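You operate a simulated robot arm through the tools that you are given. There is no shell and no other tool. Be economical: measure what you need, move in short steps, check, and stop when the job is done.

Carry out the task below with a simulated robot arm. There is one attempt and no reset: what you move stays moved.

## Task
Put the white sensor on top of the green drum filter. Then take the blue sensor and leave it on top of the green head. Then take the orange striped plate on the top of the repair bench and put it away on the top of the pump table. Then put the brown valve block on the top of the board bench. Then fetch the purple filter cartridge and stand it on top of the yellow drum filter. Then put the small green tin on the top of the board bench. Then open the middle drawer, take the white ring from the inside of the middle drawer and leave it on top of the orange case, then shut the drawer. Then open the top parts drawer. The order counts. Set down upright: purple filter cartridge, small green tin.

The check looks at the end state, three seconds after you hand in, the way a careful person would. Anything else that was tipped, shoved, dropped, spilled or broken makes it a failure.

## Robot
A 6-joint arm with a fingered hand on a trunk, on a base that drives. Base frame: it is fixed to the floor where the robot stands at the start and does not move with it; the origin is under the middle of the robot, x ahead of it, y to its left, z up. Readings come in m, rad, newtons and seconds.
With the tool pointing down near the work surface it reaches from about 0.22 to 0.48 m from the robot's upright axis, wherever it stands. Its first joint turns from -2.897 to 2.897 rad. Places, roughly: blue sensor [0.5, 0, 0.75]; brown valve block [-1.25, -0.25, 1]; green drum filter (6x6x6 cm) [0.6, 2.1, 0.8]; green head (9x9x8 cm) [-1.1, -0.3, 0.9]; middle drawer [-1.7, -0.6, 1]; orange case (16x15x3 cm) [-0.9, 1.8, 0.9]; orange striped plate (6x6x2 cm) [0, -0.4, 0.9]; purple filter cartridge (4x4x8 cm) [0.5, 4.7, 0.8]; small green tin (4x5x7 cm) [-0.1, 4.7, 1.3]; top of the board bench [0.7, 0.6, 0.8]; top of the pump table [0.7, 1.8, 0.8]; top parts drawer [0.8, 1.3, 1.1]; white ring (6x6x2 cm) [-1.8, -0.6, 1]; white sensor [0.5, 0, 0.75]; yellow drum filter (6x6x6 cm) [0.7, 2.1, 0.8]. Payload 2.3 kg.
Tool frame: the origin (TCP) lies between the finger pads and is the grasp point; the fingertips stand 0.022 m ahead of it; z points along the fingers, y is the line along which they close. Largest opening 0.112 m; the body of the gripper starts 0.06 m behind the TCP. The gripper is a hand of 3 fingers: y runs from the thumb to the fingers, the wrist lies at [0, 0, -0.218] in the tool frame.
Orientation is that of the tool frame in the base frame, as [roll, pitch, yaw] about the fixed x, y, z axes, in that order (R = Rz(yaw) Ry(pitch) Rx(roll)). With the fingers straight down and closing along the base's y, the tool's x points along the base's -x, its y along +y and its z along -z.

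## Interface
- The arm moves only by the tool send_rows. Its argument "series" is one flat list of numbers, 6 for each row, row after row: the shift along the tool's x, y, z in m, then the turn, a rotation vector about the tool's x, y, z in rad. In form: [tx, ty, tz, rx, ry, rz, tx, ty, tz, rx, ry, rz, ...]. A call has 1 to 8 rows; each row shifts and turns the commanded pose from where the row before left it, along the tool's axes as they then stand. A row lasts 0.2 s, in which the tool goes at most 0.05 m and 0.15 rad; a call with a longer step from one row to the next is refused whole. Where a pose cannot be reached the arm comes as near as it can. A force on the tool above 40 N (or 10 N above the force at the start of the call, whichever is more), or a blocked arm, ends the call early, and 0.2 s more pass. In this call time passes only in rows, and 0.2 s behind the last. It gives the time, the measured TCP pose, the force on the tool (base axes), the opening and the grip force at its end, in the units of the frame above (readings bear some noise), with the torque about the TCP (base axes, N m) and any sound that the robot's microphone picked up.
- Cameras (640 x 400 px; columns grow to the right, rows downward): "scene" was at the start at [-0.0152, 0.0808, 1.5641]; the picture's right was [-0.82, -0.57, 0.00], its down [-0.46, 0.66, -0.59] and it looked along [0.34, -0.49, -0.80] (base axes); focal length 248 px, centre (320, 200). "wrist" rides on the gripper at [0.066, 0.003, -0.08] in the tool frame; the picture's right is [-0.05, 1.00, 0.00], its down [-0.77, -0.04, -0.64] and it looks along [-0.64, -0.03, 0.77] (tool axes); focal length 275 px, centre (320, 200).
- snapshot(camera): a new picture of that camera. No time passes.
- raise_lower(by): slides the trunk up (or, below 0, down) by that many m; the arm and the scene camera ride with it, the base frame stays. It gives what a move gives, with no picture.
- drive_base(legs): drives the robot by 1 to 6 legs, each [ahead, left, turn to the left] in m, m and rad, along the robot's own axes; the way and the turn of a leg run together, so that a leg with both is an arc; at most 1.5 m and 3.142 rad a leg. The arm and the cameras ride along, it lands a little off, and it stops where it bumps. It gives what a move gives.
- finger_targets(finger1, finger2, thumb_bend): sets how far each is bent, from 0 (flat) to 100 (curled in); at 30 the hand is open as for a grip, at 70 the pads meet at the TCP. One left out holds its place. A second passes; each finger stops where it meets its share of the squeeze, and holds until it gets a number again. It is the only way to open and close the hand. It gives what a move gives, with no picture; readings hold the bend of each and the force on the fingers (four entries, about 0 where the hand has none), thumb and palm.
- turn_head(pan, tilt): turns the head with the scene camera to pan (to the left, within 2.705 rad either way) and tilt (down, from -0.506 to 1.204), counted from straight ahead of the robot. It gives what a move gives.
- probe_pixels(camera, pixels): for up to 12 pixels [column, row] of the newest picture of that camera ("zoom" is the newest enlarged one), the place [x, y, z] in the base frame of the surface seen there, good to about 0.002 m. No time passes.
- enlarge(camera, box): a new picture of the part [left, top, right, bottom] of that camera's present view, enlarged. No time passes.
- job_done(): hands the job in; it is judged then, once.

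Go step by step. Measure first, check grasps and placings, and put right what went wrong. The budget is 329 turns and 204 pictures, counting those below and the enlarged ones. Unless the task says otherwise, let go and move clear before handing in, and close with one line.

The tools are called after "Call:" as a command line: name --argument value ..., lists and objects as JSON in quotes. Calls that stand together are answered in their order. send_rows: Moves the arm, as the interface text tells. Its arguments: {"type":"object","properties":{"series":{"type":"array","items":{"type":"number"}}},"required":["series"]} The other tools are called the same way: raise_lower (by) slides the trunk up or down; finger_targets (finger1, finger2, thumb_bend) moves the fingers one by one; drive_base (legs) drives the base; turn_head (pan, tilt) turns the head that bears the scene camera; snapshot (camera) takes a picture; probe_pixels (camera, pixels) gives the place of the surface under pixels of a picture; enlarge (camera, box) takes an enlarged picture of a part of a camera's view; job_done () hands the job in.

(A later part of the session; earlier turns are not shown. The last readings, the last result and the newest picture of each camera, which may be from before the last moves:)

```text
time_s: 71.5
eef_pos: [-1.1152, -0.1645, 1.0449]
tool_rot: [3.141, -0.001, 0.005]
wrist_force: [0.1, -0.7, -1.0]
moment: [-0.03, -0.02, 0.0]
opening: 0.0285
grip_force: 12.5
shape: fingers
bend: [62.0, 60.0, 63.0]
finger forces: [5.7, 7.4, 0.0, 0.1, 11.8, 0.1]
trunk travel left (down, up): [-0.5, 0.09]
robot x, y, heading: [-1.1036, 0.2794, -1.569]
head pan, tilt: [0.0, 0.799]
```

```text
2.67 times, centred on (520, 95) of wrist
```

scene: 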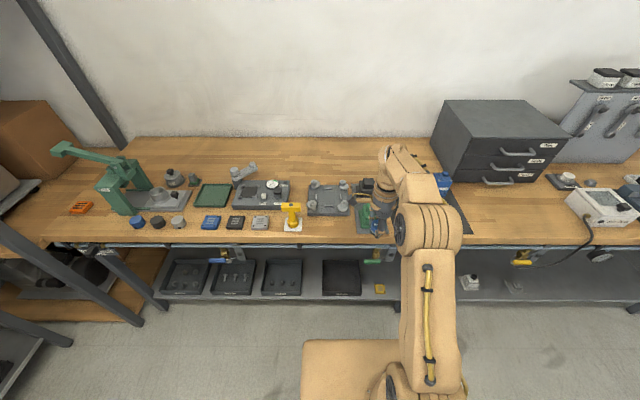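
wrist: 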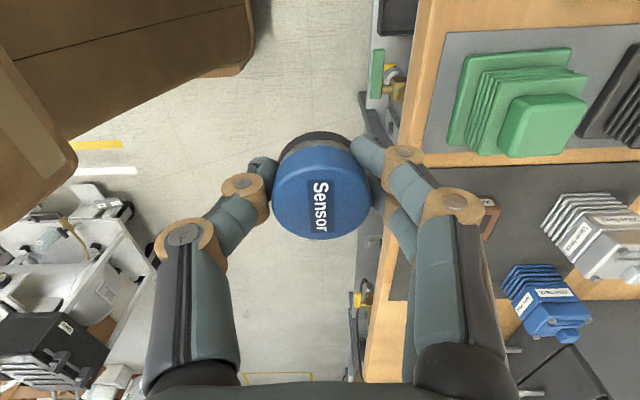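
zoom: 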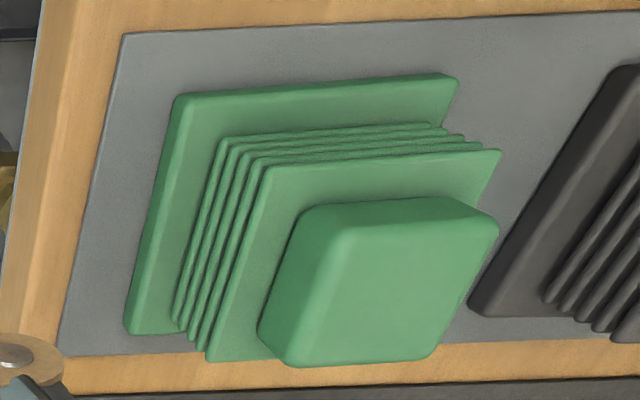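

Call:
probe_pixels --camera "zoom" --pixels '[[352, 225], [480, 225], [425, 350], [305, 355], [390, 290], [400, 225], [320, 290], [455, 290], [360, 355]]'

```text
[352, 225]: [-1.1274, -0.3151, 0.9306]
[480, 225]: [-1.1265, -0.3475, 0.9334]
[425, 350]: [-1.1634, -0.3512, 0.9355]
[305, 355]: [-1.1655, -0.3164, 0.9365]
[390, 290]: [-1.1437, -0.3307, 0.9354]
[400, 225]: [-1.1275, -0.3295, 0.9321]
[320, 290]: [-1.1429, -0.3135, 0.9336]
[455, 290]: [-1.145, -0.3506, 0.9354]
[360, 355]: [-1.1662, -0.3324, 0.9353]
```

Head top centre ≈(-1.146,-0.332,0.9355). Drive in so the hand comes above it.

Call:
drive_base --legs '[[0.165, -0.03, 0]]'

Call:
snapshot --camera "wrist"

```text
time_s: 73.0
eef_pos: [-1.1451, -0.3375, 1.0469]
tool_rot: [3.141, 0.0, 0.005]
wrist_force: [0.3, 0.4, -1.3]
moment: [-0.03, 0.02, -0.02]
opening: 0.0289
grip_force: 12.1
shape: fingers
bend: [62.0, 60.0, 63.0]
finger forces: [5.7, 7.4, 0.0, 0.1, 11.8, 0.1]
trunk travel left (down, up): [-0.5, 0.09]
robot x, y, heading: [-1.1297, 0.1065, -1.563]
head pan, tilt: [0.0, 0.799]
```

```text
171 pictures are left
```

wrist: 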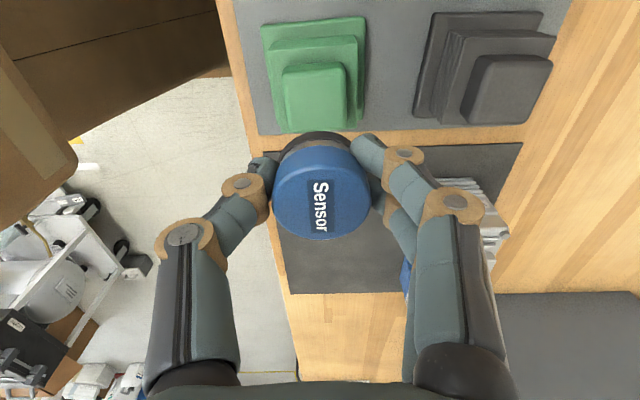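

Call:
send_rows --series '[0, -0.004, 0.02, 0, 0, 0, 0, 0, 0.03, 0, 0, 0, 0, 0, 0.02, 0, 0, 0]'

Call:
snapshot --camera "wrist"

```text
time_s: 73.8
eef_pos: [-1.1414, -0.3321, 0.9745]
tool_rot: [3.139, -0.001, 0.004]
wrist_force: [0.4, -0.5, -0.3]
moment: [-0.02, 0.02, 0.01]
opening: 0.0286
grip_force: 12.5
shape: fingers
bend: [62.0, 60.0, 63.0]
finger forces: [5.7, 7.4, 0.1, 0.0, 11.8, 0.1]
trunk travel left (down, up): [-0.5, 0.09]
robot x, y, heading: [-1.1317, 0.1078, -1.564]
head pan, tilt: [0.0, 0.799]
```

```text
170 pictures are left
```

wrist: 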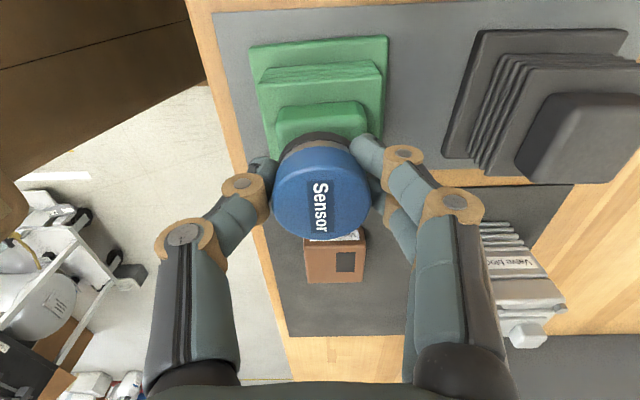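

Call:
probe_pixels --camera "wrist" --pixels '[[320, 112], [320, 104], [320, 122], [280, 130], [364, 120], [320, 84]]'

```text
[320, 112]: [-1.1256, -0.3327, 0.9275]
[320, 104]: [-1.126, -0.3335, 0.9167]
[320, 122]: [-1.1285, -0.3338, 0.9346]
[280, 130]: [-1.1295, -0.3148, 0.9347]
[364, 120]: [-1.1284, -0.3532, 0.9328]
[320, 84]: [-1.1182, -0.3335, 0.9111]
```

Call:
send_rows --series '[-0.003, 0, 0.005, 0, 0, 0, 0, 0, 0.003, 0, 0, 0]'

Call:
send_rows --series '[0, 0, 0.002, 0, 0, 0]'

```text
time_s: 74.3
eef_pos: [-1.1445, -0.3323, 0.9672]
tool_rot: [3.141, 0.001, 0.004]
wrist_force: [1.6, 0.0, 0.5]
moment: [0.0, 0.02, 0.01]
opening: 0.0285
grip_force: 12.4
shape: fingers
bend: [62.0, 60.0, 63.0]
finger forces: [5.8, 7.4, 0.0, 0.0, 11.9, 0.0]
trunk travel left (down, up): [-0.5, 0.09]
robot x, y, heading: [-1.1281, 0.1059, -1.564]
head pan, tilt: [0.0, 0.799]
```

```text
time_s: 74.8
eef_pos: [-1.1461, -0.3332, 0.9664]
tool_rot: [-3.14, 0.001, 0.006]
wrist_force: [0.2, 1.0, -0.4]
moment: [0.02, 0.02, -0.02]
opening: 0.0284
grip_force: 12.5
shape: fingers
bend: [62.0, 60.0, 63.0]
finger forces: [5.7, 7.4, 0.0, 0.0, 11.8, 0.0]
trunk travel left (down, up): [-0.5, 0.09]
robot x, y, heading: [-1.1344, 0.1099, -1.563]
head pan, tilt: [0.0, 0.799]
```

Call:
send_rows --series '[0, 0, 0.002, 0, 0, 0]'

Call:
send_rows --series '[0, 0, 0.002, 0, 0, 0]'

```text
time_s: 75.2
eef_pos: [-1.147, -0.3324, 0.9636]
tool_rot: [3.14, 0.0, 0.005]
wrist_force: [0.4, 0.3, -0.5]
moment: [0.03, -0.01, -0.03]
opening: 0.0285
grip_force: 12.2
shape: fingers
bend: [62.0, 60.0, 63.0]
finger forces: [5.7, 7.5, 0.0, 0.0, 11.8, 0.1]
trunk travel left (down, up): [-0.5, 0.09]
robot x, y, heading: [-1.1315, 0.1035, -1.567]
head pan, tilt: [0.0, 0.799]
```

```text
time_s: 75.5
eef_pos: [-1.147, -0.3321, 0.9627]
tool_rot: [3.141, 0.001, 0.004]
wrist_force: [0.1, -2.9, 6.5]
moment: [-0.2, 0.02, 0.04]
opening: 0.0281
grip_force: 14.2
shape: fingers
bend: [62.0, 60.0, 63.0]
finger forces: [7.9, 9.1, 0.0, 0.0, 11.6, 0.0]
trunk travel left (down, up): [-0.5, 0.09]
robot x, y, heading: [-1.1335, 0.106, -1.565]
head pan, tilt: [0.0, 0.799]
```

Contact. Release and lift.

Call:
send_rows --series '[0, 0, -0.001, 0, 0, 0]'

Call:
finger_targets --finger1 52 --finger2 52 --thumb_bend 52

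Call:
send_rows --series '[0, 0, -0.02, 0, 0, 0, 0, 0, -0.04, 0, 0, 0, 0, 0, -0.045, 0, 0, 0, 0, 0, -0.045, 0, 0, 0]'

Call:
snapshot --camera "wrist"

```text
time_s: 76.0
eef_pos: [-1.146, -0.3326, 0.9638]
tool_rot: [-3.141, -0.001, 0.006]
wrist_force: [-0.3, 0.5, -0.6]
moment: [0.0, 0.0, 0.0]
opening: 0.0286
grip_force: 13.3
shape: fingers
bend: [62.0, 60.0, 63.0]
finger forces: [6.1, 7.6, 0.1, 0.0, 12.3, 0.0]
trunk travel left (down, up): [-0.5, 0.09]
robot x, y, heading: [-1.1327, 0.1061, -1.567]
head pan, tilt: [0.0, 0.799]
```

```text
time_s: 77.0
eef_pos: [-1.1462, -0.3332, 0.9626]
tool_rot: [3.141, -0.002, 0.005]
wrist_force: [0.7, 1.1, -1.0]
moment: [0.0, -0.02, 0.02]
opening: 0.0486
grip_force: 0.1
shape: fingers
bend: [52.0, 52.0, 52.0]
finger forces: [0.0, 0.0, 0.0, 0.0, 0.0, 0.0]
trunk travel left (down, up): [-0.5, 0.09]
robot x, y, heading: [-1.1289, 0.1088, -1.567]
head pan, tilt: [0.0, 0.799]
```

```text
time_s: 78.0
eef_pos: [-1.1446, -0.332, 1.1122]
tool_rot: [3.14, 0.001, 0.006]
wrist_force: [0.4, -0.3, -0.9]
moment: [-0.03, -0.02, 0.04]
opening: 0.0489
grip_force: 0.1
shape: fingers
bend: [52.0, 52.0, 52.0]
finger forces: [0.1, 0.0, 0.0, 0.1, 0.0, 0.0]
trunk travel left (down, up): [-0.5, 0.09]
robot x, y, heading: [-1.1287, 0.1088, -1.564]
head pan, tilt: [0.0, 0.799]
```

```text
169 pictures are left
```

wrist: 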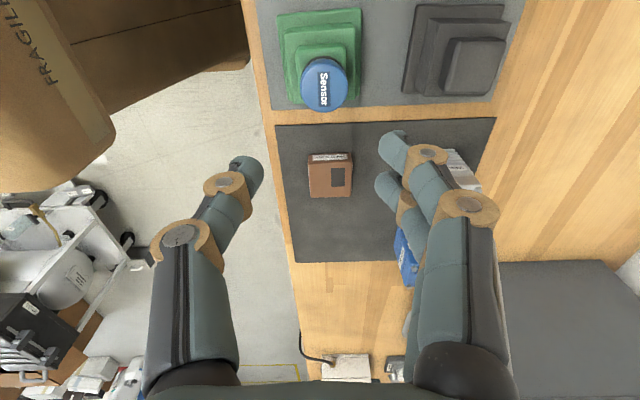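

Blue placed. Now drive to the orange striped plate.

Call:
drive_base --legs '[[-0.15, 0, 0], [0, 1.1, 0]]'

Call:
snapshot --camera "wrist"

Call:
snapshot --camera "scene"

```text
time_s: 84.5
eef_pos: [-0.0838, -0.1949, 1.1129]
tool_rot: [-3.142, 0.002, -0.031]
wrist_force: [-0.8, 0.2, -0.2]
moment: [0.03, 0.01, 0.01]
opening: 0.0491
grip_force: 0.1
shape: fingers
bend: [52.0, 52.0, 52.0]
finger forces: [0.0, 0.1, 0.0, 0.0, 0.0, 0.0]
trunk travel left (down, up): [-0.5, 0.09]
robot x, y, heading: [-0.0589, 0.2429, -1.601]
head pan, tilt: [0.0, 0.799]
```

```text
168 pictures are left
```

wrist: 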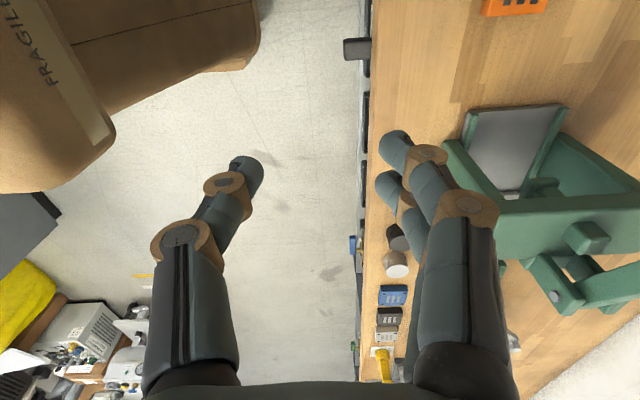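

```text
167 pictures are left
```

scene: 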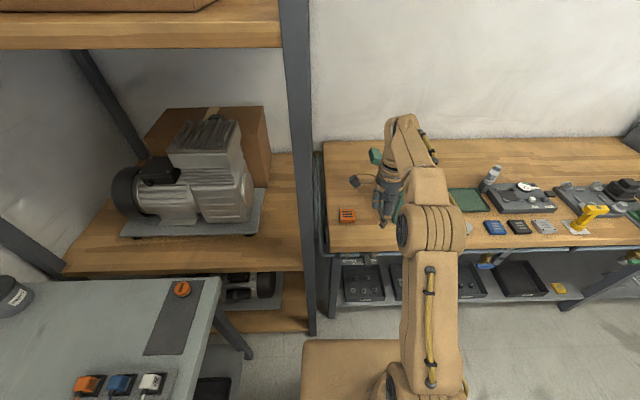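

Call:
enlarge --camera "scene" --box '[300, 170, 420, 245]'

Call:
probe_pixels --camera "scene" --pixels '[[341, 209], [354, 209], [347, 211], [341, 221], [354, 221], [335, 225], [376, 157], [300, 220], [365, 230]]'

```text
5.33 times, centred on (360, 208) of scene
```

zoom: 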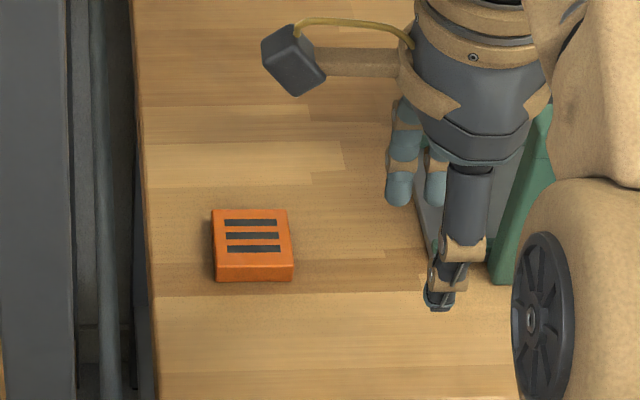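

```text
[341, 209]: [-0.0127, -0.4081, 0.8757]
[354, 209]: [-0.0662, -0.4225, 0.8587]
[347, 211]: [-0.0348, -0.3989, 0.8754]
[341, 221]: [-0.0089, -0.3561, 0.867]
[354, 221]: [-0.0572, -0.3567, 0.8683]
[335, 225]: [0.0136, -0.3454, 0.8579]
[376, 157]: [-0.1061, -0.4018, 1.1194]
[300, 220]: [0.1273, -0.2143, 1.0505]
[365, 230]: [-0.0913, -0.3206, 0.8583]
```

Call:
turn_head --pan -0.2 --tilt 0.8

Call:
enlarge --camera "scene" --box '[240, 110, 400, 210]'

Call:
probe_pixels --camera "wrist" --pixels '[[585, 237], [480, 160], [575, 220], [605, 240], [520, 5], [505, 185], [612, 215], [540, 275]]'

```text
time_s: 85.2
eef_pos: [-0.0825, -0.1954, 1.1129]
tool_rot: [3.141, 0.0, -0.03]
wrist_force: [0.5, 0.6, -0.2]
moment: [0.0, -0.01, 0.01]
opening: 0.0487
grip_force: 0.1
shape: fingers
bend: [52.0, 52.0, 52.0]
finger forces: [0.0, 0.0, 0.0, 0.0, 0.0, 0.0]
trunk travel left (down, up): [-0.5, 0.09]
robot x, y, heading: [-0.0559, 0.2425, -1.605]
head pan, tilt: [-0.201, 0.799]
```

```text
4.00 times, centred on (320, 160) of scene
```

zoom: 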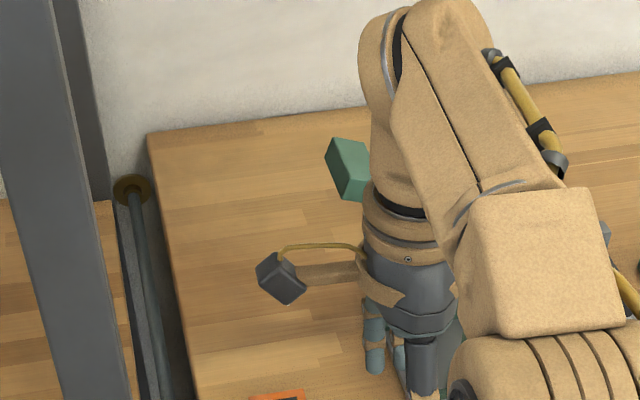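

```text
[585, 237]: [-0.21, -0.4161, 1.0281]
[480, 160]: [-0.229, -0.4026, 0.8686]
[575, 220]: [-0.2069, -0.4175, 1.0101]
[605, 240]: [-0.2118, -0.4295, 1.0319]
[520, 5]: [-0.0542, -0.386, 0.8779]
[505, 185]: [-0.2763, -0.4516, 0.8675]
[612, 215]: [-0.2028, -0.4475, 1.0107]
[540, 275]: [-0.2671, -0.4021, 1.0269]
```

Call:
probe_pixels --camera "zoom" --pixels '[[332, 152], [342, 190], [350, 160], [362, 190], [335, 142], [280, 280], [262, 265], [290, 300]]'

Call:
probe_pixels --camera "wrist" --pixels '[[488, 10], [540, 10], [515, 13], [450, 170], [580, 110], [560, 160]]'

```text
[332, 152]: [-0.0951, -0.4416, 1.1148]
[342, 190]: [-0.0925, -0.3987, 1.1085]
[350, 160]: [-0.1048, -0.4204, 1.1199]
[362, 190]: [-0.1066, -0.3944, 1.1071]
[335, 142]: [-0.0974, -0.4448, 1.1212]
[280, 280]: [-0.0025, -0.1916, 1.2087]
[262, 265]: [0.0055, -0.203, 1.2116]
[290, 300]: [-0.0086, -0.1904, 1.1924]
```

```text
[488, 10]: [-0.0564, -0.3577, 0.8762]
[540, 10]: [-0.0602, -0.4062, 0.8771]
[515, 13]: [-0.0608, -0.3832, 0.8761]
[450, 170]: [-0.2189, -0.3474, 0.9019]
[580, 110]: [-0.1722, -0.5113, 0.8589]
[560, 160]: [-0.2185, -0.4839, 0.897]
```

Lever block of the press ends at x≈-0.091, so I keep the hand at x≥-0.035. Shift left, square up, then forward.

Call:
drive_base --legs '[[0, 0.04, 0.034], [0.16, 0, 0]]'

Call:
finger_targets --finger1 42 --finger2 42 --thumb_bend 42

Call:
snapshot --camera "wrist"

```text
time_s: 87.1
eef_pos: [-0.0298, -0.3554, 1.1114]
tool_rot: [3.141, 0.0, 0.001]
wrist_force: [1.0, 0.1, 0.8]
moment: [0.01, -0.02, 0.02]
opening: 0.0487
grip_force: 0.0
shape: fingers
bend: [52.0, 52.0, 52.0]
finger forces: [0.0, 0.0, 0.1, 0.0, 0.1, 0.0]
trunk travel left (down, up): [-0.5, 0.09]
robot x, y, heading: [-0.0158, 0.0805, -1.569]
head pan, tilt: [-0.201, 0.799]
```

```text
time_s: 88.1
eef_pos: [-0.0287, -0.3559, 1.1131]
tool_rot: [-3.141, 0.0, 0.001]
wrist_force: [0.1, -0.4, -0.3]
moment: [0.01, -0.03, 0.03]
opening: 0.0776
grip_force: 0.0
shape: fingers
bend: [42.0, 42.0, 42.0]
finger forces: [0.1, 0.0, 0.0, 0.0, 0.0, 0.1]
trunk travel left (down, up): [-0.5, 0.09]
robot x, y, heading: [-0.0114, 0.0804, -1.568]
head pan, tilt: [-0.201, 0.799]
```

```text
164 pictures are left
```

wrist: 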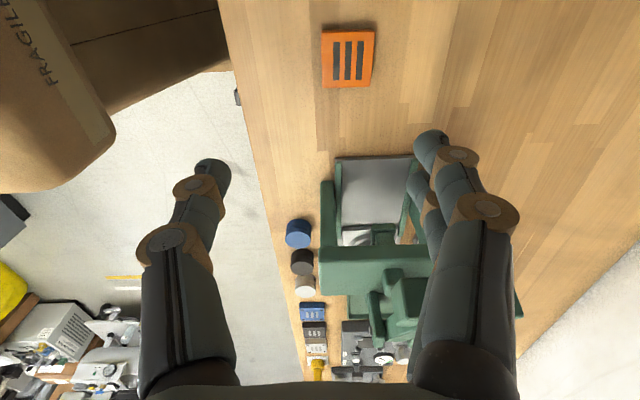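

Call:
probe_pixels --camera "wrist" --pixels '[[324, 60], [372, 60], [348, 34], [348, 84], [348, 58]]'

```text
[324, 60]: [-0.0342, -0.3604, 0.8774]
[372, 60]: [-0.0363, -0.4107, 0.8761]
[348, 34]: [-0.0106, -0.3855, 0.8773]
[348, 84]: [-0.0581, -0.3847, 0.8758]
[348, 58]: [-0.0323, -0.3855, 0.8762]
```

Call:
send_rows --series '[-0.001, 0.01, 0.03, 0, 0, 0, -0.001, 0.01, 0.035, 0, 0, 0, -0.001, 0.009, 0.035, 0, 0, 0, 0, 0, 0.035, 0, 0, 0, 0, 0, 0.035, 0, 0, 0, 0, 0, 0.03, 0, 0, 0, 0, 0, 0.015, 0, 0, 0]'

Call:
snapshot --camera "wrist"

Call:
enlarge --camera "scene" --box '[240, 110, 400, 210]'

```text
time_s: 89.7
eef_pos: [-0.0334, -0.3833, 0.897]
tool_rot: [3.14, 0.002, 0.003]
wrist_force: [0.5, -0.2, 0.1]
moment: [0.02, 0.03, 0.02]
opening: 0.0776
grip_force: 0.0
shape: fingers
bend: [42.0, 42.0, 42.0]
finger forces: [0.0, 0.1, 0.0, 0.1, 0.0, 0.1]
trunk travel left (down, up): [-0.5, 0.09]
robot x, y, heading: [-0.015, 0.0827, -1.567]
head pan, tilt: [-0.201, 0.799]
```

```text
163 pictures are left
```

wrist: 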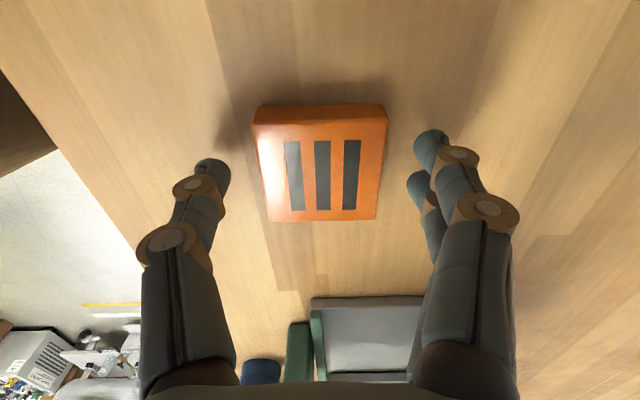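

```text
4.00 times, centred on (320, 160) of scene
```

zoom: 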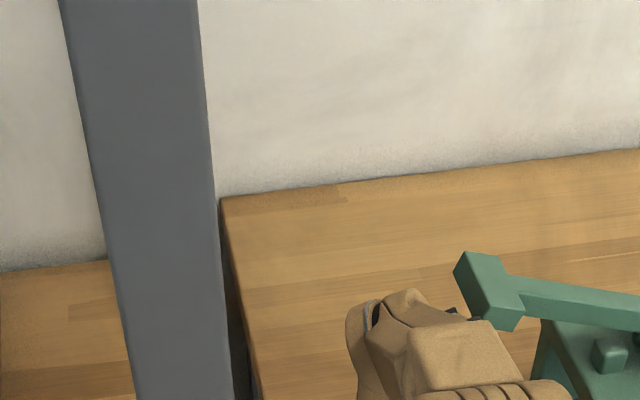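

Call:
probe_pixels --camera "zoom" --pixels '[[445, 312], [500, 322], [485, 300], [470, 345], [510, 350], [425, 300], [520, 300]]'

```text
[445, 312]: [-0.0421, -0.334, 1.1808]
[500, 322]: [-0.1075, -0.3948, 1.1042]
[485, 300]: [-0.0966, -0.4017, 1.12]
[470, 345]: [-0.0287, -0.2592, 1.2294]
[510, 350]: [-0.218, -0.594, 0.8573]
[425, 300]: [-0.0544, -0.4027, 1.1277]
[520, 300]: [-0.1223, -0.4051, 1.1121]
```

Clearance to the lever is ~4 cm. Lower 10 mm and close.

Call:
send_rows --series '[0, 0, 0.009, 0, 0, 0]'

Call:
finger_targets --finger1 70 --finger2 70 --thumb_bend 70

Call:
snapshot --camera "wrist"

```text
time_s: 90.1
eef_pos: [-0.0322, -0.3835, 0.8886]
tool_rot: [3.14, 0.001, 0.003]
wrist_force: [0.1, -0.3, 0.2]
moment: [0.03, -0.01, 0.02]
opening: 0.0775
grip_force: 0.0
shape: fingers
bend: [42.0, 42.0, 42.0]
finger forces: [0.0, 0.0, 0.1, 0.0, 0.0, 0.1]
trunk travel left (down, up): [-0.5, 0.09]
robot x, y, heading: [-0.0147, 0.0833, -1.565]
head pan, tilt: [-0.201, 0.799]
```

```text
time_s: 91.1
eef_pos: [-0.0314, -0.3838, 0.8871]
tool_rot: [3.14, -0.001, 0.002]
wrist_force: [-0.1, 0.5, 0.0]
moment: [-0.02, -0.01, 0.02]
opening: 0.0483
grip_force: 18.6
shape: fingers
bend: [55.0, 55.0, 58.0]
finger forces: [9.7, 9.4, 0.0, 0.1, 19.2, 0.0]
trunk travel left (down, up): [-0.5, 0.09]
robot x, y, heading: [-0.0182, 0.0799, -1.57]
head pan, tilt: [-0.201, 0.799]
```

```text
161 pictures are left
```

wrist: 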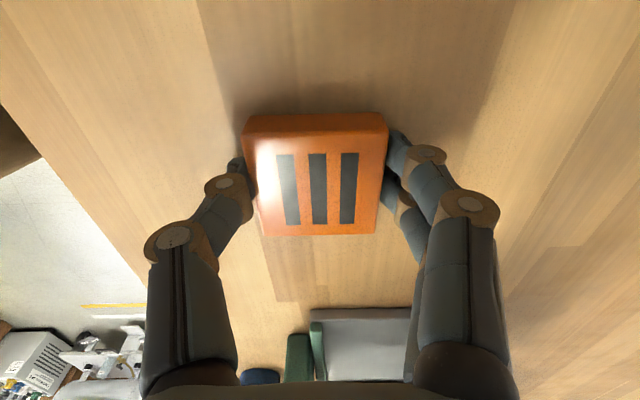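

Call:
send_rows --series '[0, 0, -0.015, 0, 0, 0, 0, 0, -0.03, 0, 0, 0, 0, 0, -0.04, 0, 0, 0, 0, 0, -0.04, 0, 0, 0, 0, 0, -0.045, 0, 0, 0, 0, 0, -0.03, 0, 0, 0]'

Call:
snapshot --camera "wrist"

```text
time_s: 92.5
eef_pos: [-0.0318, -0.3843, 1.0879]
tool_rot: [3.14, -0.001, 0.002]
wrist_force: [-0.4, -0.2, -2.1]
moment: [0.03, 0.01, 0.01]
opening: 0.048
grip_force: 19.1
shape: fingers
bend: [55.0, 56.0, 59.0]
finger forces: [9.7, 9.5, 0.0, 0.1, 19.2, 0.0]
trunk travel left (down, up): [-0.5, 0.09]
robot x, y, heading: [-0.0186, 0.0842, -1.569]
head pan, tilt: [-0.201, 0.799]
```

```text
160 pictures are left
```

wrist: 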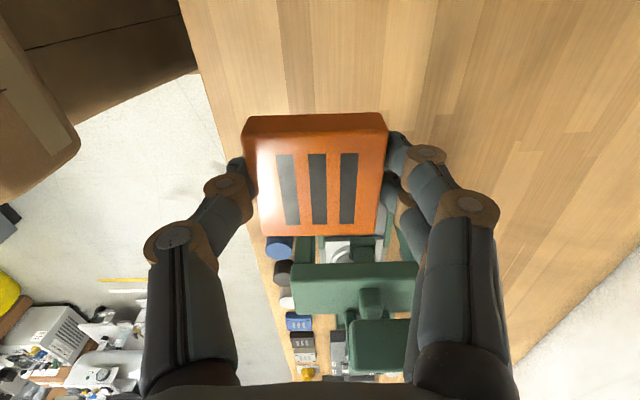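

Plate held. Back up, turn to face +x, drive to the pump table.

Call:
drive_base --legs '[[-0.3, 0, 0], [0, -0.15, 0], [0, 0, 1.57], [0, 1.4, 0]]'

Call:
turn_head --pan 0.0 --tilt 0.85

Call:
snapshot --camera "scene"

Call:
snapshot --camera "wrist"

```text
time_s: 105.7
eef_pos: [0.366, 1.7109, 1.0869]
tool_rot: [-3.141, 0.001, 1.515]
wrist_force: [0.0, 1.3, -1.9]
moment: [-0.02, 0.02, 0.02]
opening: 0.0481
grip_force: 18.3
shape: fingers
bend: [56.0, 56.0, 59.0]
finger forces: [9.5, 9.3, 0.1, 0.1, 18.7, 0.0]
trunk travel left (down, up): [-0.5, 0.09]
robot x, y, heading: [-0.0995, 1.7519, -0.055]
head pan, tilt: [-0.201, 0.799]
```

```text
time_s: 106.4
eef_pos: [0.3665, 1.7116, 1.0877]
tool_rot: [3.141, 0.0, 1.515]
wrist_force: [0.0, 0.5, -1.7]
moment: [0.04, 0.0, -0.05]
opening: 0.048
grip_force: 18.7
shape: fingers
bend: [56.0, 56.0, 59.0]
finger forces: [9.4, 9.2, 0.1, 0.1, 18.6, 0.1]
trunk travel left (down, up): [-0.5, 0.09]
robot x, y, heading: [-0.0967, 1.7532, -0.059]
head pan, tilt: [0.0, 0.85]
```

```text
159 pictures are left
```

scene: 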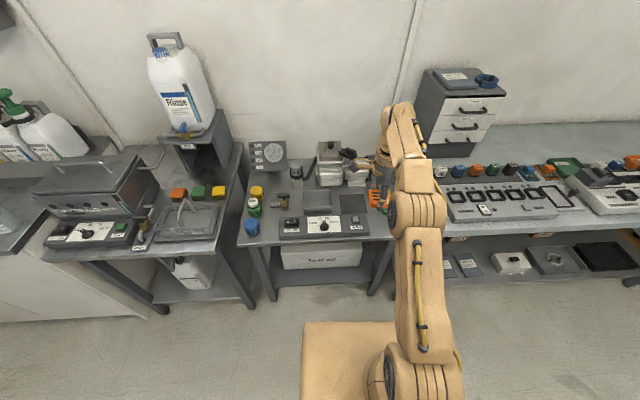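

```text
158 pictures are left
```

wrist: 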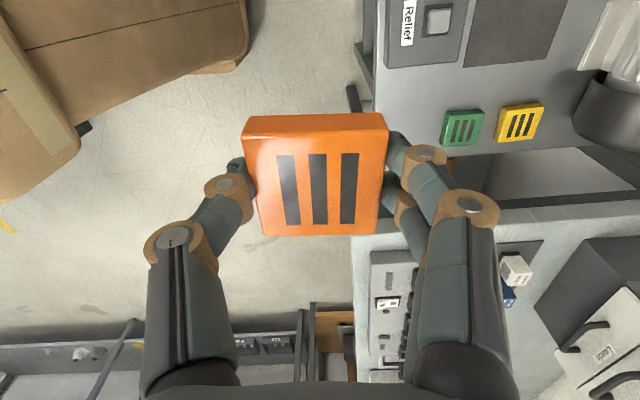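

Call:
enlarge --camera "scene" --box '[230, 140, 390, 240]'

Call:
probe_pixels --camera "wrist" --pixels '[[462, 125], [445, 112], [480, 112], [445, 145], [478, 145], [395, 80], [395, 145], [520, 120], [503, 107], [460, 90], [420, 120], [400, 65]]'

```text
4.00 times, centred on (310, 190) of scene
```

zoom: 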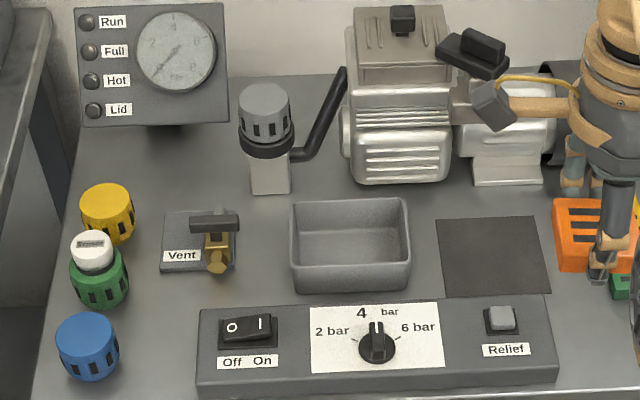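

```text
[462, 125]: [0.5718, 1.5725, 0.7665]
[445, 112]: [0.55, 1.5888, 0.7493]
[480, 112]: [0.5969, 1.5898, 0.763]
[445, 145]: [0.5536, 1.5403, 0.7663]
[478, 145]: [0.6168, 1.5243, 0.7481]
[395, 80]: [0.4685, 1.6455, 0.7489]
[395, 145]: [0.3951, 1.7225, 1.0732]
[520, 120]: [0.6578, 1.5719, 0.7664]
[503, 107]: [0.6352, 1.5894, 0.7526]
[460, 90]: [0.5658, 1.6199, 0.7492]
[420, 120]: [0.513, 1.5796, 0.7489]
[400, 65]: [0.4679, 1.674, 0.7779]
```

Free slot on the pump table beside its green sister plate: about (0.488,1.568). Drive there.

Call:
drive_base --legs '[[0.12, -0.17, 0.057]]'

Call:
snapshot --camera "wrist"

```text
time_s: 108.1
eef_pos: [0.4821, 1.5625, 1.0874]
tool_rot: [3.141, 0.001, 1.568]
wrist_force: [-0.3, -0.4, -1.9]
moment: [0.05, -0.02, -0.02]
opening: 0.0482
grip_force: 18.5
shape: fingers
bend: [56.0, 56.0, 59.0]
finger forces: [9.6, 9.3, 0.0, 0.0, 18.8, 0.0]
trunk travel left (down, up): [-0.5, 0.09]
robot x, y, heading: [0.0147, 1.5804, -0.003]
head pan, tilt: [0.0, 0.85]
```

```text
156 pictures are left
```

wrist: 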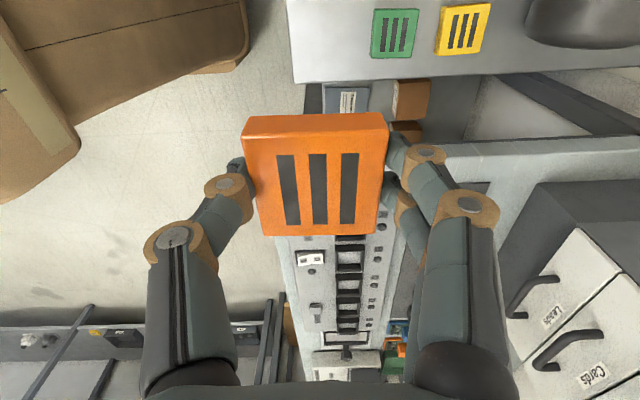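

Call:
send_rows --series '[0.004, 0.007, 0.035, 0, 0, 0, 0, 0, 0.045, 0, 0, 0, 0, 0, 0.045, 0, 0, 0, 0, 0, 0.045, 0, 0, 0, 0, 0, 0.045, 0, 0, 0, 0, 0, 0.04, 0, 0, 0, 0, 0, 0.03, 0, 0, 0]'

Call:
snapshot --camera "wrist"

```text
time_s: 109.7
eef_pos: [0.4905, 1.5676, 0.802]
tool_rot: [3.14, -0.001, 1.572]
wrist_force: [0.5, 0.4, -1.2]
moment: [0.02, -0.03, -0.02]
opening: 0.0479
grip_force: 18.5
shape: fingers
bend: [56.0, 56.0, 59.0]
finger forces: [9.5, 9.3, 0.0, 0.0, 18.8, 0.0]
trunk travel left (down, up): [-0.5, 0.09]
robot x, y, heading: [0.0171, 1.5858, -0.004]
head pan, tilt: [0.0, 0.85]
```

```text
155 pictures are left
```

wrist: 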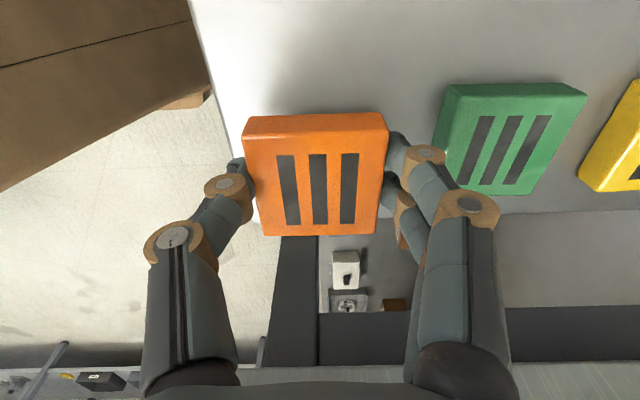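

Call:
send_rows --series '[0, 0, 0.014, 0, 0, 0, 0, 0, 0.007, 0, 0, 0]'

Call:
send_rows --series '[0, 0, 0.003, 0, 0, 0]'

```text
time_s: 110.3
eef_pos: [0.4895, 1.5696, 0.7804]
tool_rot: [3.139, 0.0, 1.568]
wrist_force: [0.3, 0.5, -1.6]
moment: [0.0, 0.02, 0.0]
opening: 0.0479
grip_force: 19.1
shape: fingers
bend: [56.0, 56.0, 59.0]
finger forces: [9.4, 9.3, 0.0, 0.1, 18.8, 0.0]
trunk travel left (down, up): [-0.5, 0.09]
robot x, y, heading: [0.0161, 1.5804, -0.001]
head pan, tilt: [0.0, 0.85]
```

```text
time_s: 110.7
eef_pos: [0.4882, 1.5682, 0.7775]
tool_rot: [3.142, -0.001, 1.57]
wrist_force: [0.1, 0.0, -1.3]
moment: [-0.01, -0.02, 0.03]
opening: 0.0479
grip_force: 19.4
shape: fingers
bend: [56.0, 56.0, 59.0]
finger forces: [9.9, 10.1, 0.1, 0.0, 19.1, 0.0]
trunk travel left (down, up): [-0.5, 0.09]
robot x, y, heading: [0.0169, 1.5799, -0.003]
head pan, tilt: [0.0, 0.85]
```

Call:
send_rows --series '[0, 0, 0.002, 0, 0, 0]'

```text
time_s: 111.1
eef_pos: [0.4896, 1.5682, 0.7765]
tool_rot: [3.137, 0.0, 1.568]
wrist_force: [0.3, 1.6, 8.3]
moment: [0.07, -0.21, 0.06]
opening: 0.0478
grip_force: 23.7
shape: fingers
bend: [56.0, 57.0, 59.0]
finger forces: [14.1, 13.3, 0.0, 0.1, 19.4, 0.0]
trunk travel left (down, up): [-0.5, 0.09]
robot x, y, heading: [0.0162, 1.5821, -0.001]
head pan, tilt: [0.0, 0.85]
```

Call:
send_rows --series '[0, 0, -0.0015, 0, 0, 0]'

Call:
finger_targets --finger1 48 --finger2 48 --thumb_bend 48

Call:
send_rows --series '[0, 0, -0.02, 0, 0, 0, 0, 0, -0.04, 0, 0, 0, 0, 0, -0.045, 0, 0, 0, 0, 0, -0.045, 0, 0, 0, 0, 0, -0.045, 0, 0, 0, 0, 0, -0.045, 0, 0, 0, 0, 0, -0.045, 0, 0, 0]'

Call:
snapshot --camera "wrist"

```text
time_s: 111.5
eef_pos: [0.4899, 1.5668, 0.7771]
tool_rot: [3.141, 0.001, 1.57]
wrist_force: [1.7, 0.2, 1.5]
moment: [-0.02, -0.13, 0.0]
opening: 0.0477
grip_force: 20.8
shape: fingers
bend: [56.0, 56.0, 59.0]
finger forces: [11.0, 10.9, 0.0, 0.0, 19.3, 0.1]
trunk travel left (down, up): [-0.5, 0.09]
robot x, y, heading: [0.0168, 1.5804, -0.004]
head pan, tilt: [0.0, 0.85]
```

```text
time_s: 112.5
eef_pos: [0.4895, 1.5678, 0.7778]
tool_rot: [3.141, 0.001, 1.569]
wrist_force: [-0.5, -0.5, 1.3]
moment: [0.0, -0.01, 0.02]
opening: 0.0604
grip_force: 0.6
shape: fingers
bend: [48.0, 48.0, 48.0]
finger forces: [0.5, 0.5, 0.1, 0.1, 0.5, 0.0]
trunk travel left (down, up): [-0.5, 0.09]
robot x, y, heading: [0.0157, 1.5815, -0.003]
head pan, tilt: [0.0, 0.85]
```

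```text
time_s: 114.1
eef_pos: [0.4864, 1.571, 1.0634]
tool_rot: [3.141, 0.001, 1.569]
wrist_force: [0.4, 0.1, -0.4]
moment: [0.0, 0.0, 0.01]
opening: 0.0605
grip_force: 0.0
shape: fingers
bend: [48.0, 48.0, 48.0]
finger forces: [0.0, 0.1, 0.0, 0.1, 0.1, 0.0]
trunk travel left (down, up): [-0.5, 0.09]
robot x, y, heading: [0.0146, 1.5768, -0.001]
head pan, tilt: [0.0, 0.85]
```

```text
154 pictures are left
```

wrist: 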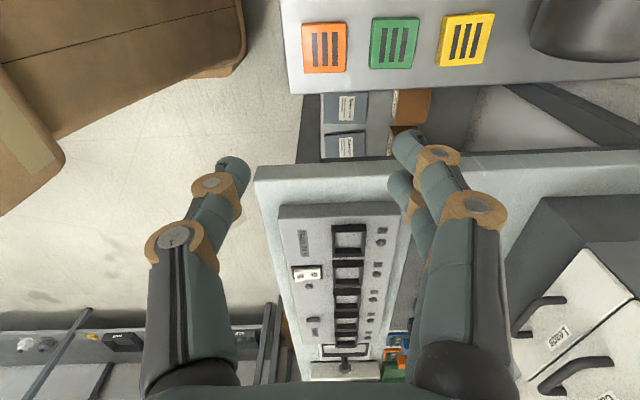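

Plate placed in line. Next: brown valve block on the repair bench.

Call:
drive_base --legs '[[-0.2, 0, 0], [0, -1.28, 0], [-1.08, 0, 0], [0, 0, -1.57]]'

Call:
snapshot --camera "wrist"

Call:
snapshot --camera "scene"

```text
time_s: 130.4
eef_pos: [-1.2585, -0.1271, 1.0632]
tool_rot: [3.139, -0.002, 0.026]
wrist_force: [0.1, 0.5, 0.2]
moment: [0.03, -0.01, 0.03]
opening: 0.0604
grip_force: 0.2
shape: fingers
bend: [48.0, 48.0, 48.0]
finger forces: [0.1, 0.1, 0.0, 0.0, 0.0, 0.0]
trunk travel left (down, up): [-0.5, 0.09]
robot x, y, heading: [-1.2613, 0.3446, -1.546]
head pan, tilt: [0.0, 0.85]
```

```text
153 pictures are left
```

wrist: 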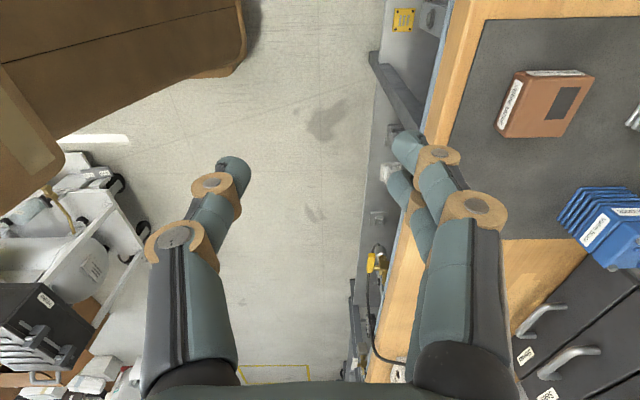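

```text
152 pictures are left
```

scene: 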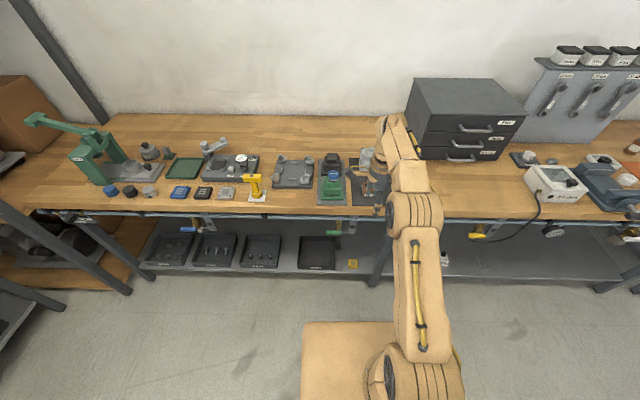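

Call:
enlarge --camera "wrist" --box '[440, 40, 640, 165]'

Call:
probe_pixels --camera "wrist" --pixels '[[530, 75], [590, 80], [505, 130], [565, 132], [555, 75], [510, 110], [545, 105], [500, 155], [600, 135], [450, 70]]'

```text
3.20 times, centred on (540, 102) of wrist
```

zoom: 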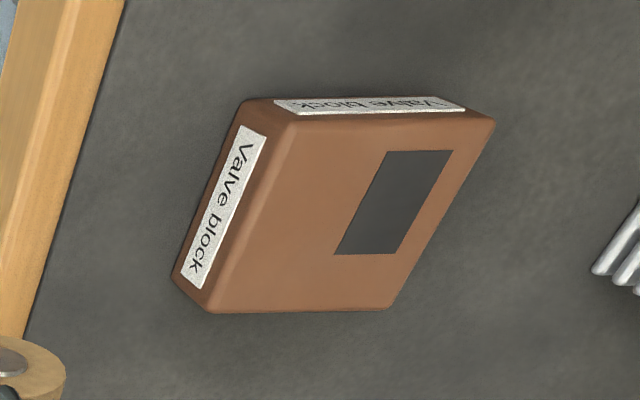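

```text
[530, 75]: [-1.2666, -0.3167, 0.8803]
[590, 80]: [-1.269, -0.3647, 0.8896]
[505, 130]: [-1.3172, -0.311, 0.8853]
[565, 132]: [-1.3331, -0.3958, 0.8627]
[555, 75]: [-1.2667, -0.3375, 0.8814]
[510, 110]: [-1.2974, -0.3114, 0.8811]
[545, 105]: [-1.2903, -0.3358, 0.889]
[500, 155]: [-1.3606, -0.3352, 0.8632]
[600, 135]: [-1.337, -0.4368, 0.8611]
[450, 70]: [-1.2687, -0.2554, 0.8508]
```

Block top z 0.889, centre ≈(-1.291,-0.337). Drive in and open.

Call:
drive_base --legs '[[0.2, -0.022, -0.024]]'

Call:
finger_targets --finger1 42 --finger2 42 --thumb_bend 42

Call:
snapshot --camera "wrist"

```text
time_s: 131.9
eef_pos: [-1.2887, -0.3155, 1.063]
tool_rot: [-3.141, 0.0, 0.005]
wrist_force: [0.1, 0.4, -0.6]
moment: [0.02, 0.02, 0.02]
opening: 0.0605
grip_force: 0.0
shape: fingers
bend: [48.0, 48.0, 48.0]
finger forces: [0.1, 0.0, 0.0, 0.0, 0.0, 0.0]
trunk travel left (down, up): [-0.5, 0.09]
robot x, y, heading: [-1.283, 0.1592, -1.57]
head pan, tilt: [0.0, 0.85]
```

```text
time_s: 132.9
eef_pos: [-1.2873, -0.3139, 1.062]
tool_rot: [3.141, 0.0, 0.005]
wrist_force: [-0.8, 0.2, 0.1]
moment: [-0.01, 0.01, -0.03]
opening: 0.0775
grip_force: 0.0
shape: fingers
bend: [42.0, 42.0, 42.0]
finger forces: [0.0, 0.1, 0.0, 0.1, 0.0, 0.0]
trunk travel left (down, up): [-0.5, 0.09]
robot x, y, heading: [-1.2784, 0.1579, -1.57]
head pan, tilt: [0.0, 0.85]
```

```text
150 pictures are left
```

wrist: 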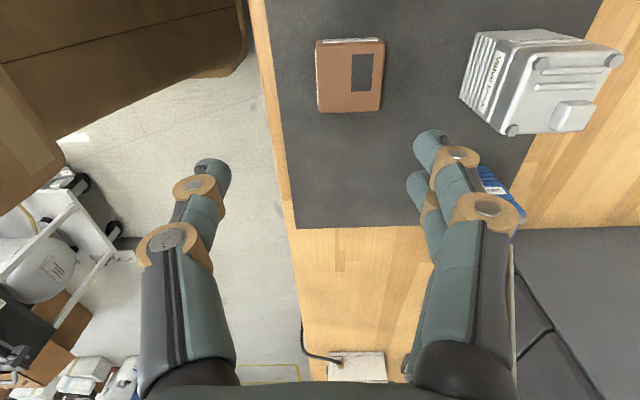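

Call:
probe_pixels --camera "wrist" --pixels '[[320, 75], [382, 75], [350, 45], [350, 108], [462, 100], [480, 60], [510, 130], [490, 180], [515, 200]]'

```text
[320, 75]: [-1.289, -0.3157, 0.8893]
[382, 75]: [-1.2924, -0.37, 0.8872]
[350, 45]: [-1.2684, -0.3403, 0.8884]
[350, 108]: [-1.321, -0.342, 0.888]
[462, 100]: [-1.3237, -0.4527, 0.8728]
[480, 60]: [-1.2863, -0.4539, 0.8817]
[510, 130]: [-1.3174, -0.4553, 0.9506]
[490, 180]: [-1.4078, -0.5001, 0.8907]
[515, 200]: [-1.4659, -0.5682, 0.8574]
```

Call:
drive_base --legs '[[0.05, 0, 0]]'

Call:
send_rows --series '[0, 0, 0.03, 0, 0, 0]'

```text
time_s: 133.9
eef_pos: [-1.2881, -0.366, 1.0612]
tool_rot: [3.141, 0.0, 0.005]
wrist_force: [0.7, -0.6, 0.6]
moment: [0.02, 0.01, -0.02]
opening: 0.0775
grip_force: 0.0
shape: fingers
bend: [42.0, 42.0, 42.0]
finger forces: [0.1, 0.0, 0.0, 0.0, 0.0, 0.0]
trunk travel left (down, up): [-0.5, 0.09]
robot x, y, heading: [-1.2779, 0.1056, -1.568]
head pan, tilt: [0.0, 0.85]
```

```text
time_s: 134.3
eef_pos: [-1.2867, -0.3675, 1.0331]
tool_rot: [-3.141, 0.0, 0.006]
wrist_force: [0.0, 0.1, 0.2]
moment: [-0.02, 0.03, -0.01]
opening: 0.0775
grip_force: 0.1
shape: fingers
bend: [42.0, 42.0, 42.0]
finger forces: [0.0, 0.0, 0.1, 0.1, 0.0, 0.0]
trunk travel left (down, up): [-0.5, 0.09]
robot x, y, heading: [-1.2801, 0.1053, -1.563]
head pan, tilt: [0.0, 0.85]
```

Call:
send_rows --series '[-0.006, -0.025, 0, 0, 0, 0, 0, 0, 0.035, 0, 0, 0, 0, 0, 0.035, 0, 0, 0, 0, 0, 0.03, 0, 0, 0, 0, 0, 0.02, 0, 0, 0]'

Call:
snapshot --camera "wrist"

```text
time_s: 135.5
eef_pos: [-1.2931, -0.3382, 0.9101]
tool_rot: [-3.142, 0.001, 0.006]
wrist_force: [-0.1, -0.3, 0.0]
moment: [0.0, -0.01, -0.01]
opening: 0.0777
grip_force: 0.0
shape: fingers
bend: [42.0, 42.0, 42.0]
finger forces: [0.0, 0.0, 0.1, 0.0, 0.1, 0.1]
trunk travel left (down, up): [-0.5, 0.09]
robot x, y, heading: [-1.2807, 0.1099, -1.565]
head pan, tilt: [0.0, 0.85]
```

```text
149 pictures are left
```

wrist: 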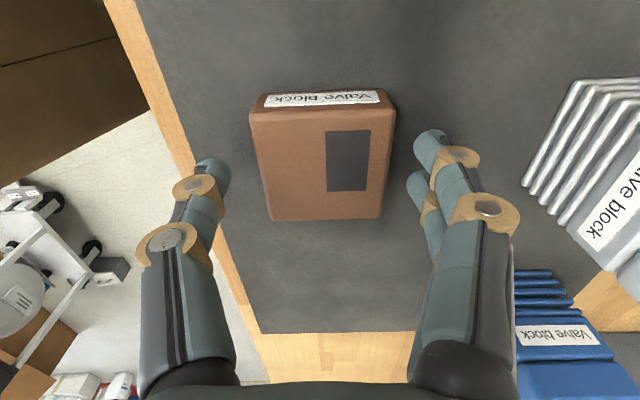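

Centred. Lower 15 mm and close.

Call:
send_rows --series '[0.001, 0.001, 0.015, 0, 0, 0]'

Call:
finger_targets --finger1 70 --finger2 70 --thumb_bend 70

Call:
send_rows --series '[0, 0, -0.015, 0, 0, 0, 0, 0, -0.03, 0, 0, 0, 0, 0, -0.04, 0, 0, 0, 0, 0, -0.045, 0, 0, 0, 0, 0, -0.045, 0, 0, 0]'

Call:
snapshot --camera "wrist"

```text
time_s: 135.9
eef_pos: [-1.2934, -0.3412, 0.8958]
tool_rot: [-3.14, 0.0, 0.004]
wrist_force: [-0.7, -0.7, 0.1]
moment: [0.02, 0.0, -0.02]
opening: 0.0778
grip_force: 0.0
shape: fingers
bend: [42.0, 42.0, 42.0]
finger forces: [0.0, 0.0, 0.0, 0.0, 0.0, 0.0]
trunk travel left (down, up): [-0.5, 0.09]
robot x, y, heading: [-1.2798, 0.1049, -1.568]
head pan, tilt: [0.0, 0.85]
```

```text
time_s: 136.9
eef_pos: [-1.2938, -0.3412, 0.8961]
tool_rot: [-3.141, 0.001, 0.005]
wrist_force: [0.5, 0.3, 0.3]
moment: [0.02, 0.02, 0.02]
opening: 0.0523
grip_force: 19.0
shape: fingers
bend: [55.0, 55.0, 56.0]
finger forces: [9.5, 9.4, 0.0, 0.0, 18.8, 0.1]
trunk travel left (down, up): [-0.5, 0.09]
robot x, y, heading: [-1.2816, 0.1035, -1.563]
head pan, tilt: [0.0, 0.85]
```

```text
time_s: 138.1
eef_pos: [-1.2882, -0.3426, 1.0734]
tool_rot: [3.139, 0.001, 0.005]
wrist_force: [1.0, 0.6, -2.1]
moment: [-0.02, -0.02, -0.02]
opening: 0.0521
grip_force: 18.7
shape: fingers
bend: [55.0, 55.0, 56.0]
finger forces: [9.5, 9.4, 0.0, 0.1, 18.9, 0.0]
trunk travel left (down, up): [-0.5, 0.09]
robot x, y, heading: [-1.2795, 0.1068, -1.565]
head pan, tilt: [0.0, 0.85]
```

```text
148 pictures are left
```

wrist: 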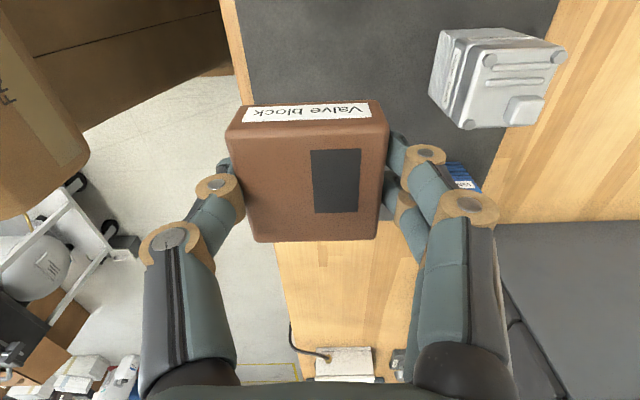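

Block held. Drive to the board bench's right end.

Call:
drive_base --legs '[[-0.25, 0, 0], [0, 0, 1.57], [1.15, 0, 0], [0, -0.37, 0]]'

Call:
snapshot --camera "scene"

Call:
snapshot --camera "wrist"

```text
time_s: 151.1
eef_pos: [0.3123, -0.0354, 1.0725]
tool_rot: [-3.141, 0.001, 1.575]
wrist_force: [0.1, -1.2, -2.2]
moment: [0.0, -0.02, 0.0]
opening: 0.0521
grip_force: 18.1
shape: fingers
bend: [56.0, 55.0, 56.0]
finger forces: [9.2, 9.2, 0.1, 0.0, 18.4, 0.0]
trunk travel left (down, up): [-0.5, 0.09]
robot x, y, heading: [-0.1372, -0.0241, 0.008]
head pan, tilt: [0.0, 0.85]
```

```text
147 pictures are left
```

scene: 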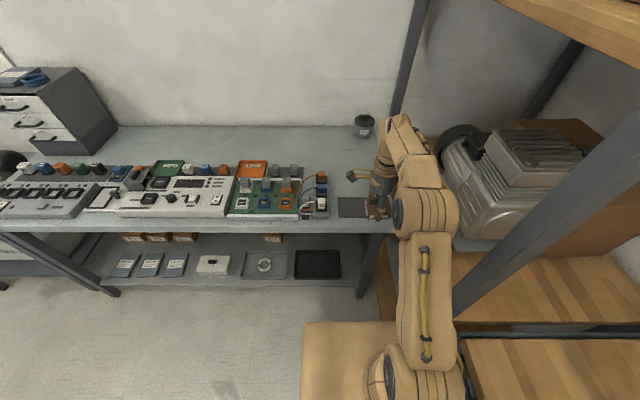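

```text
146 pictures are left
```

wrist: 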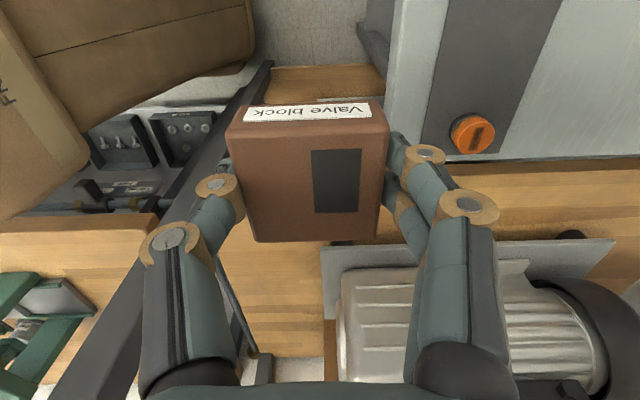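

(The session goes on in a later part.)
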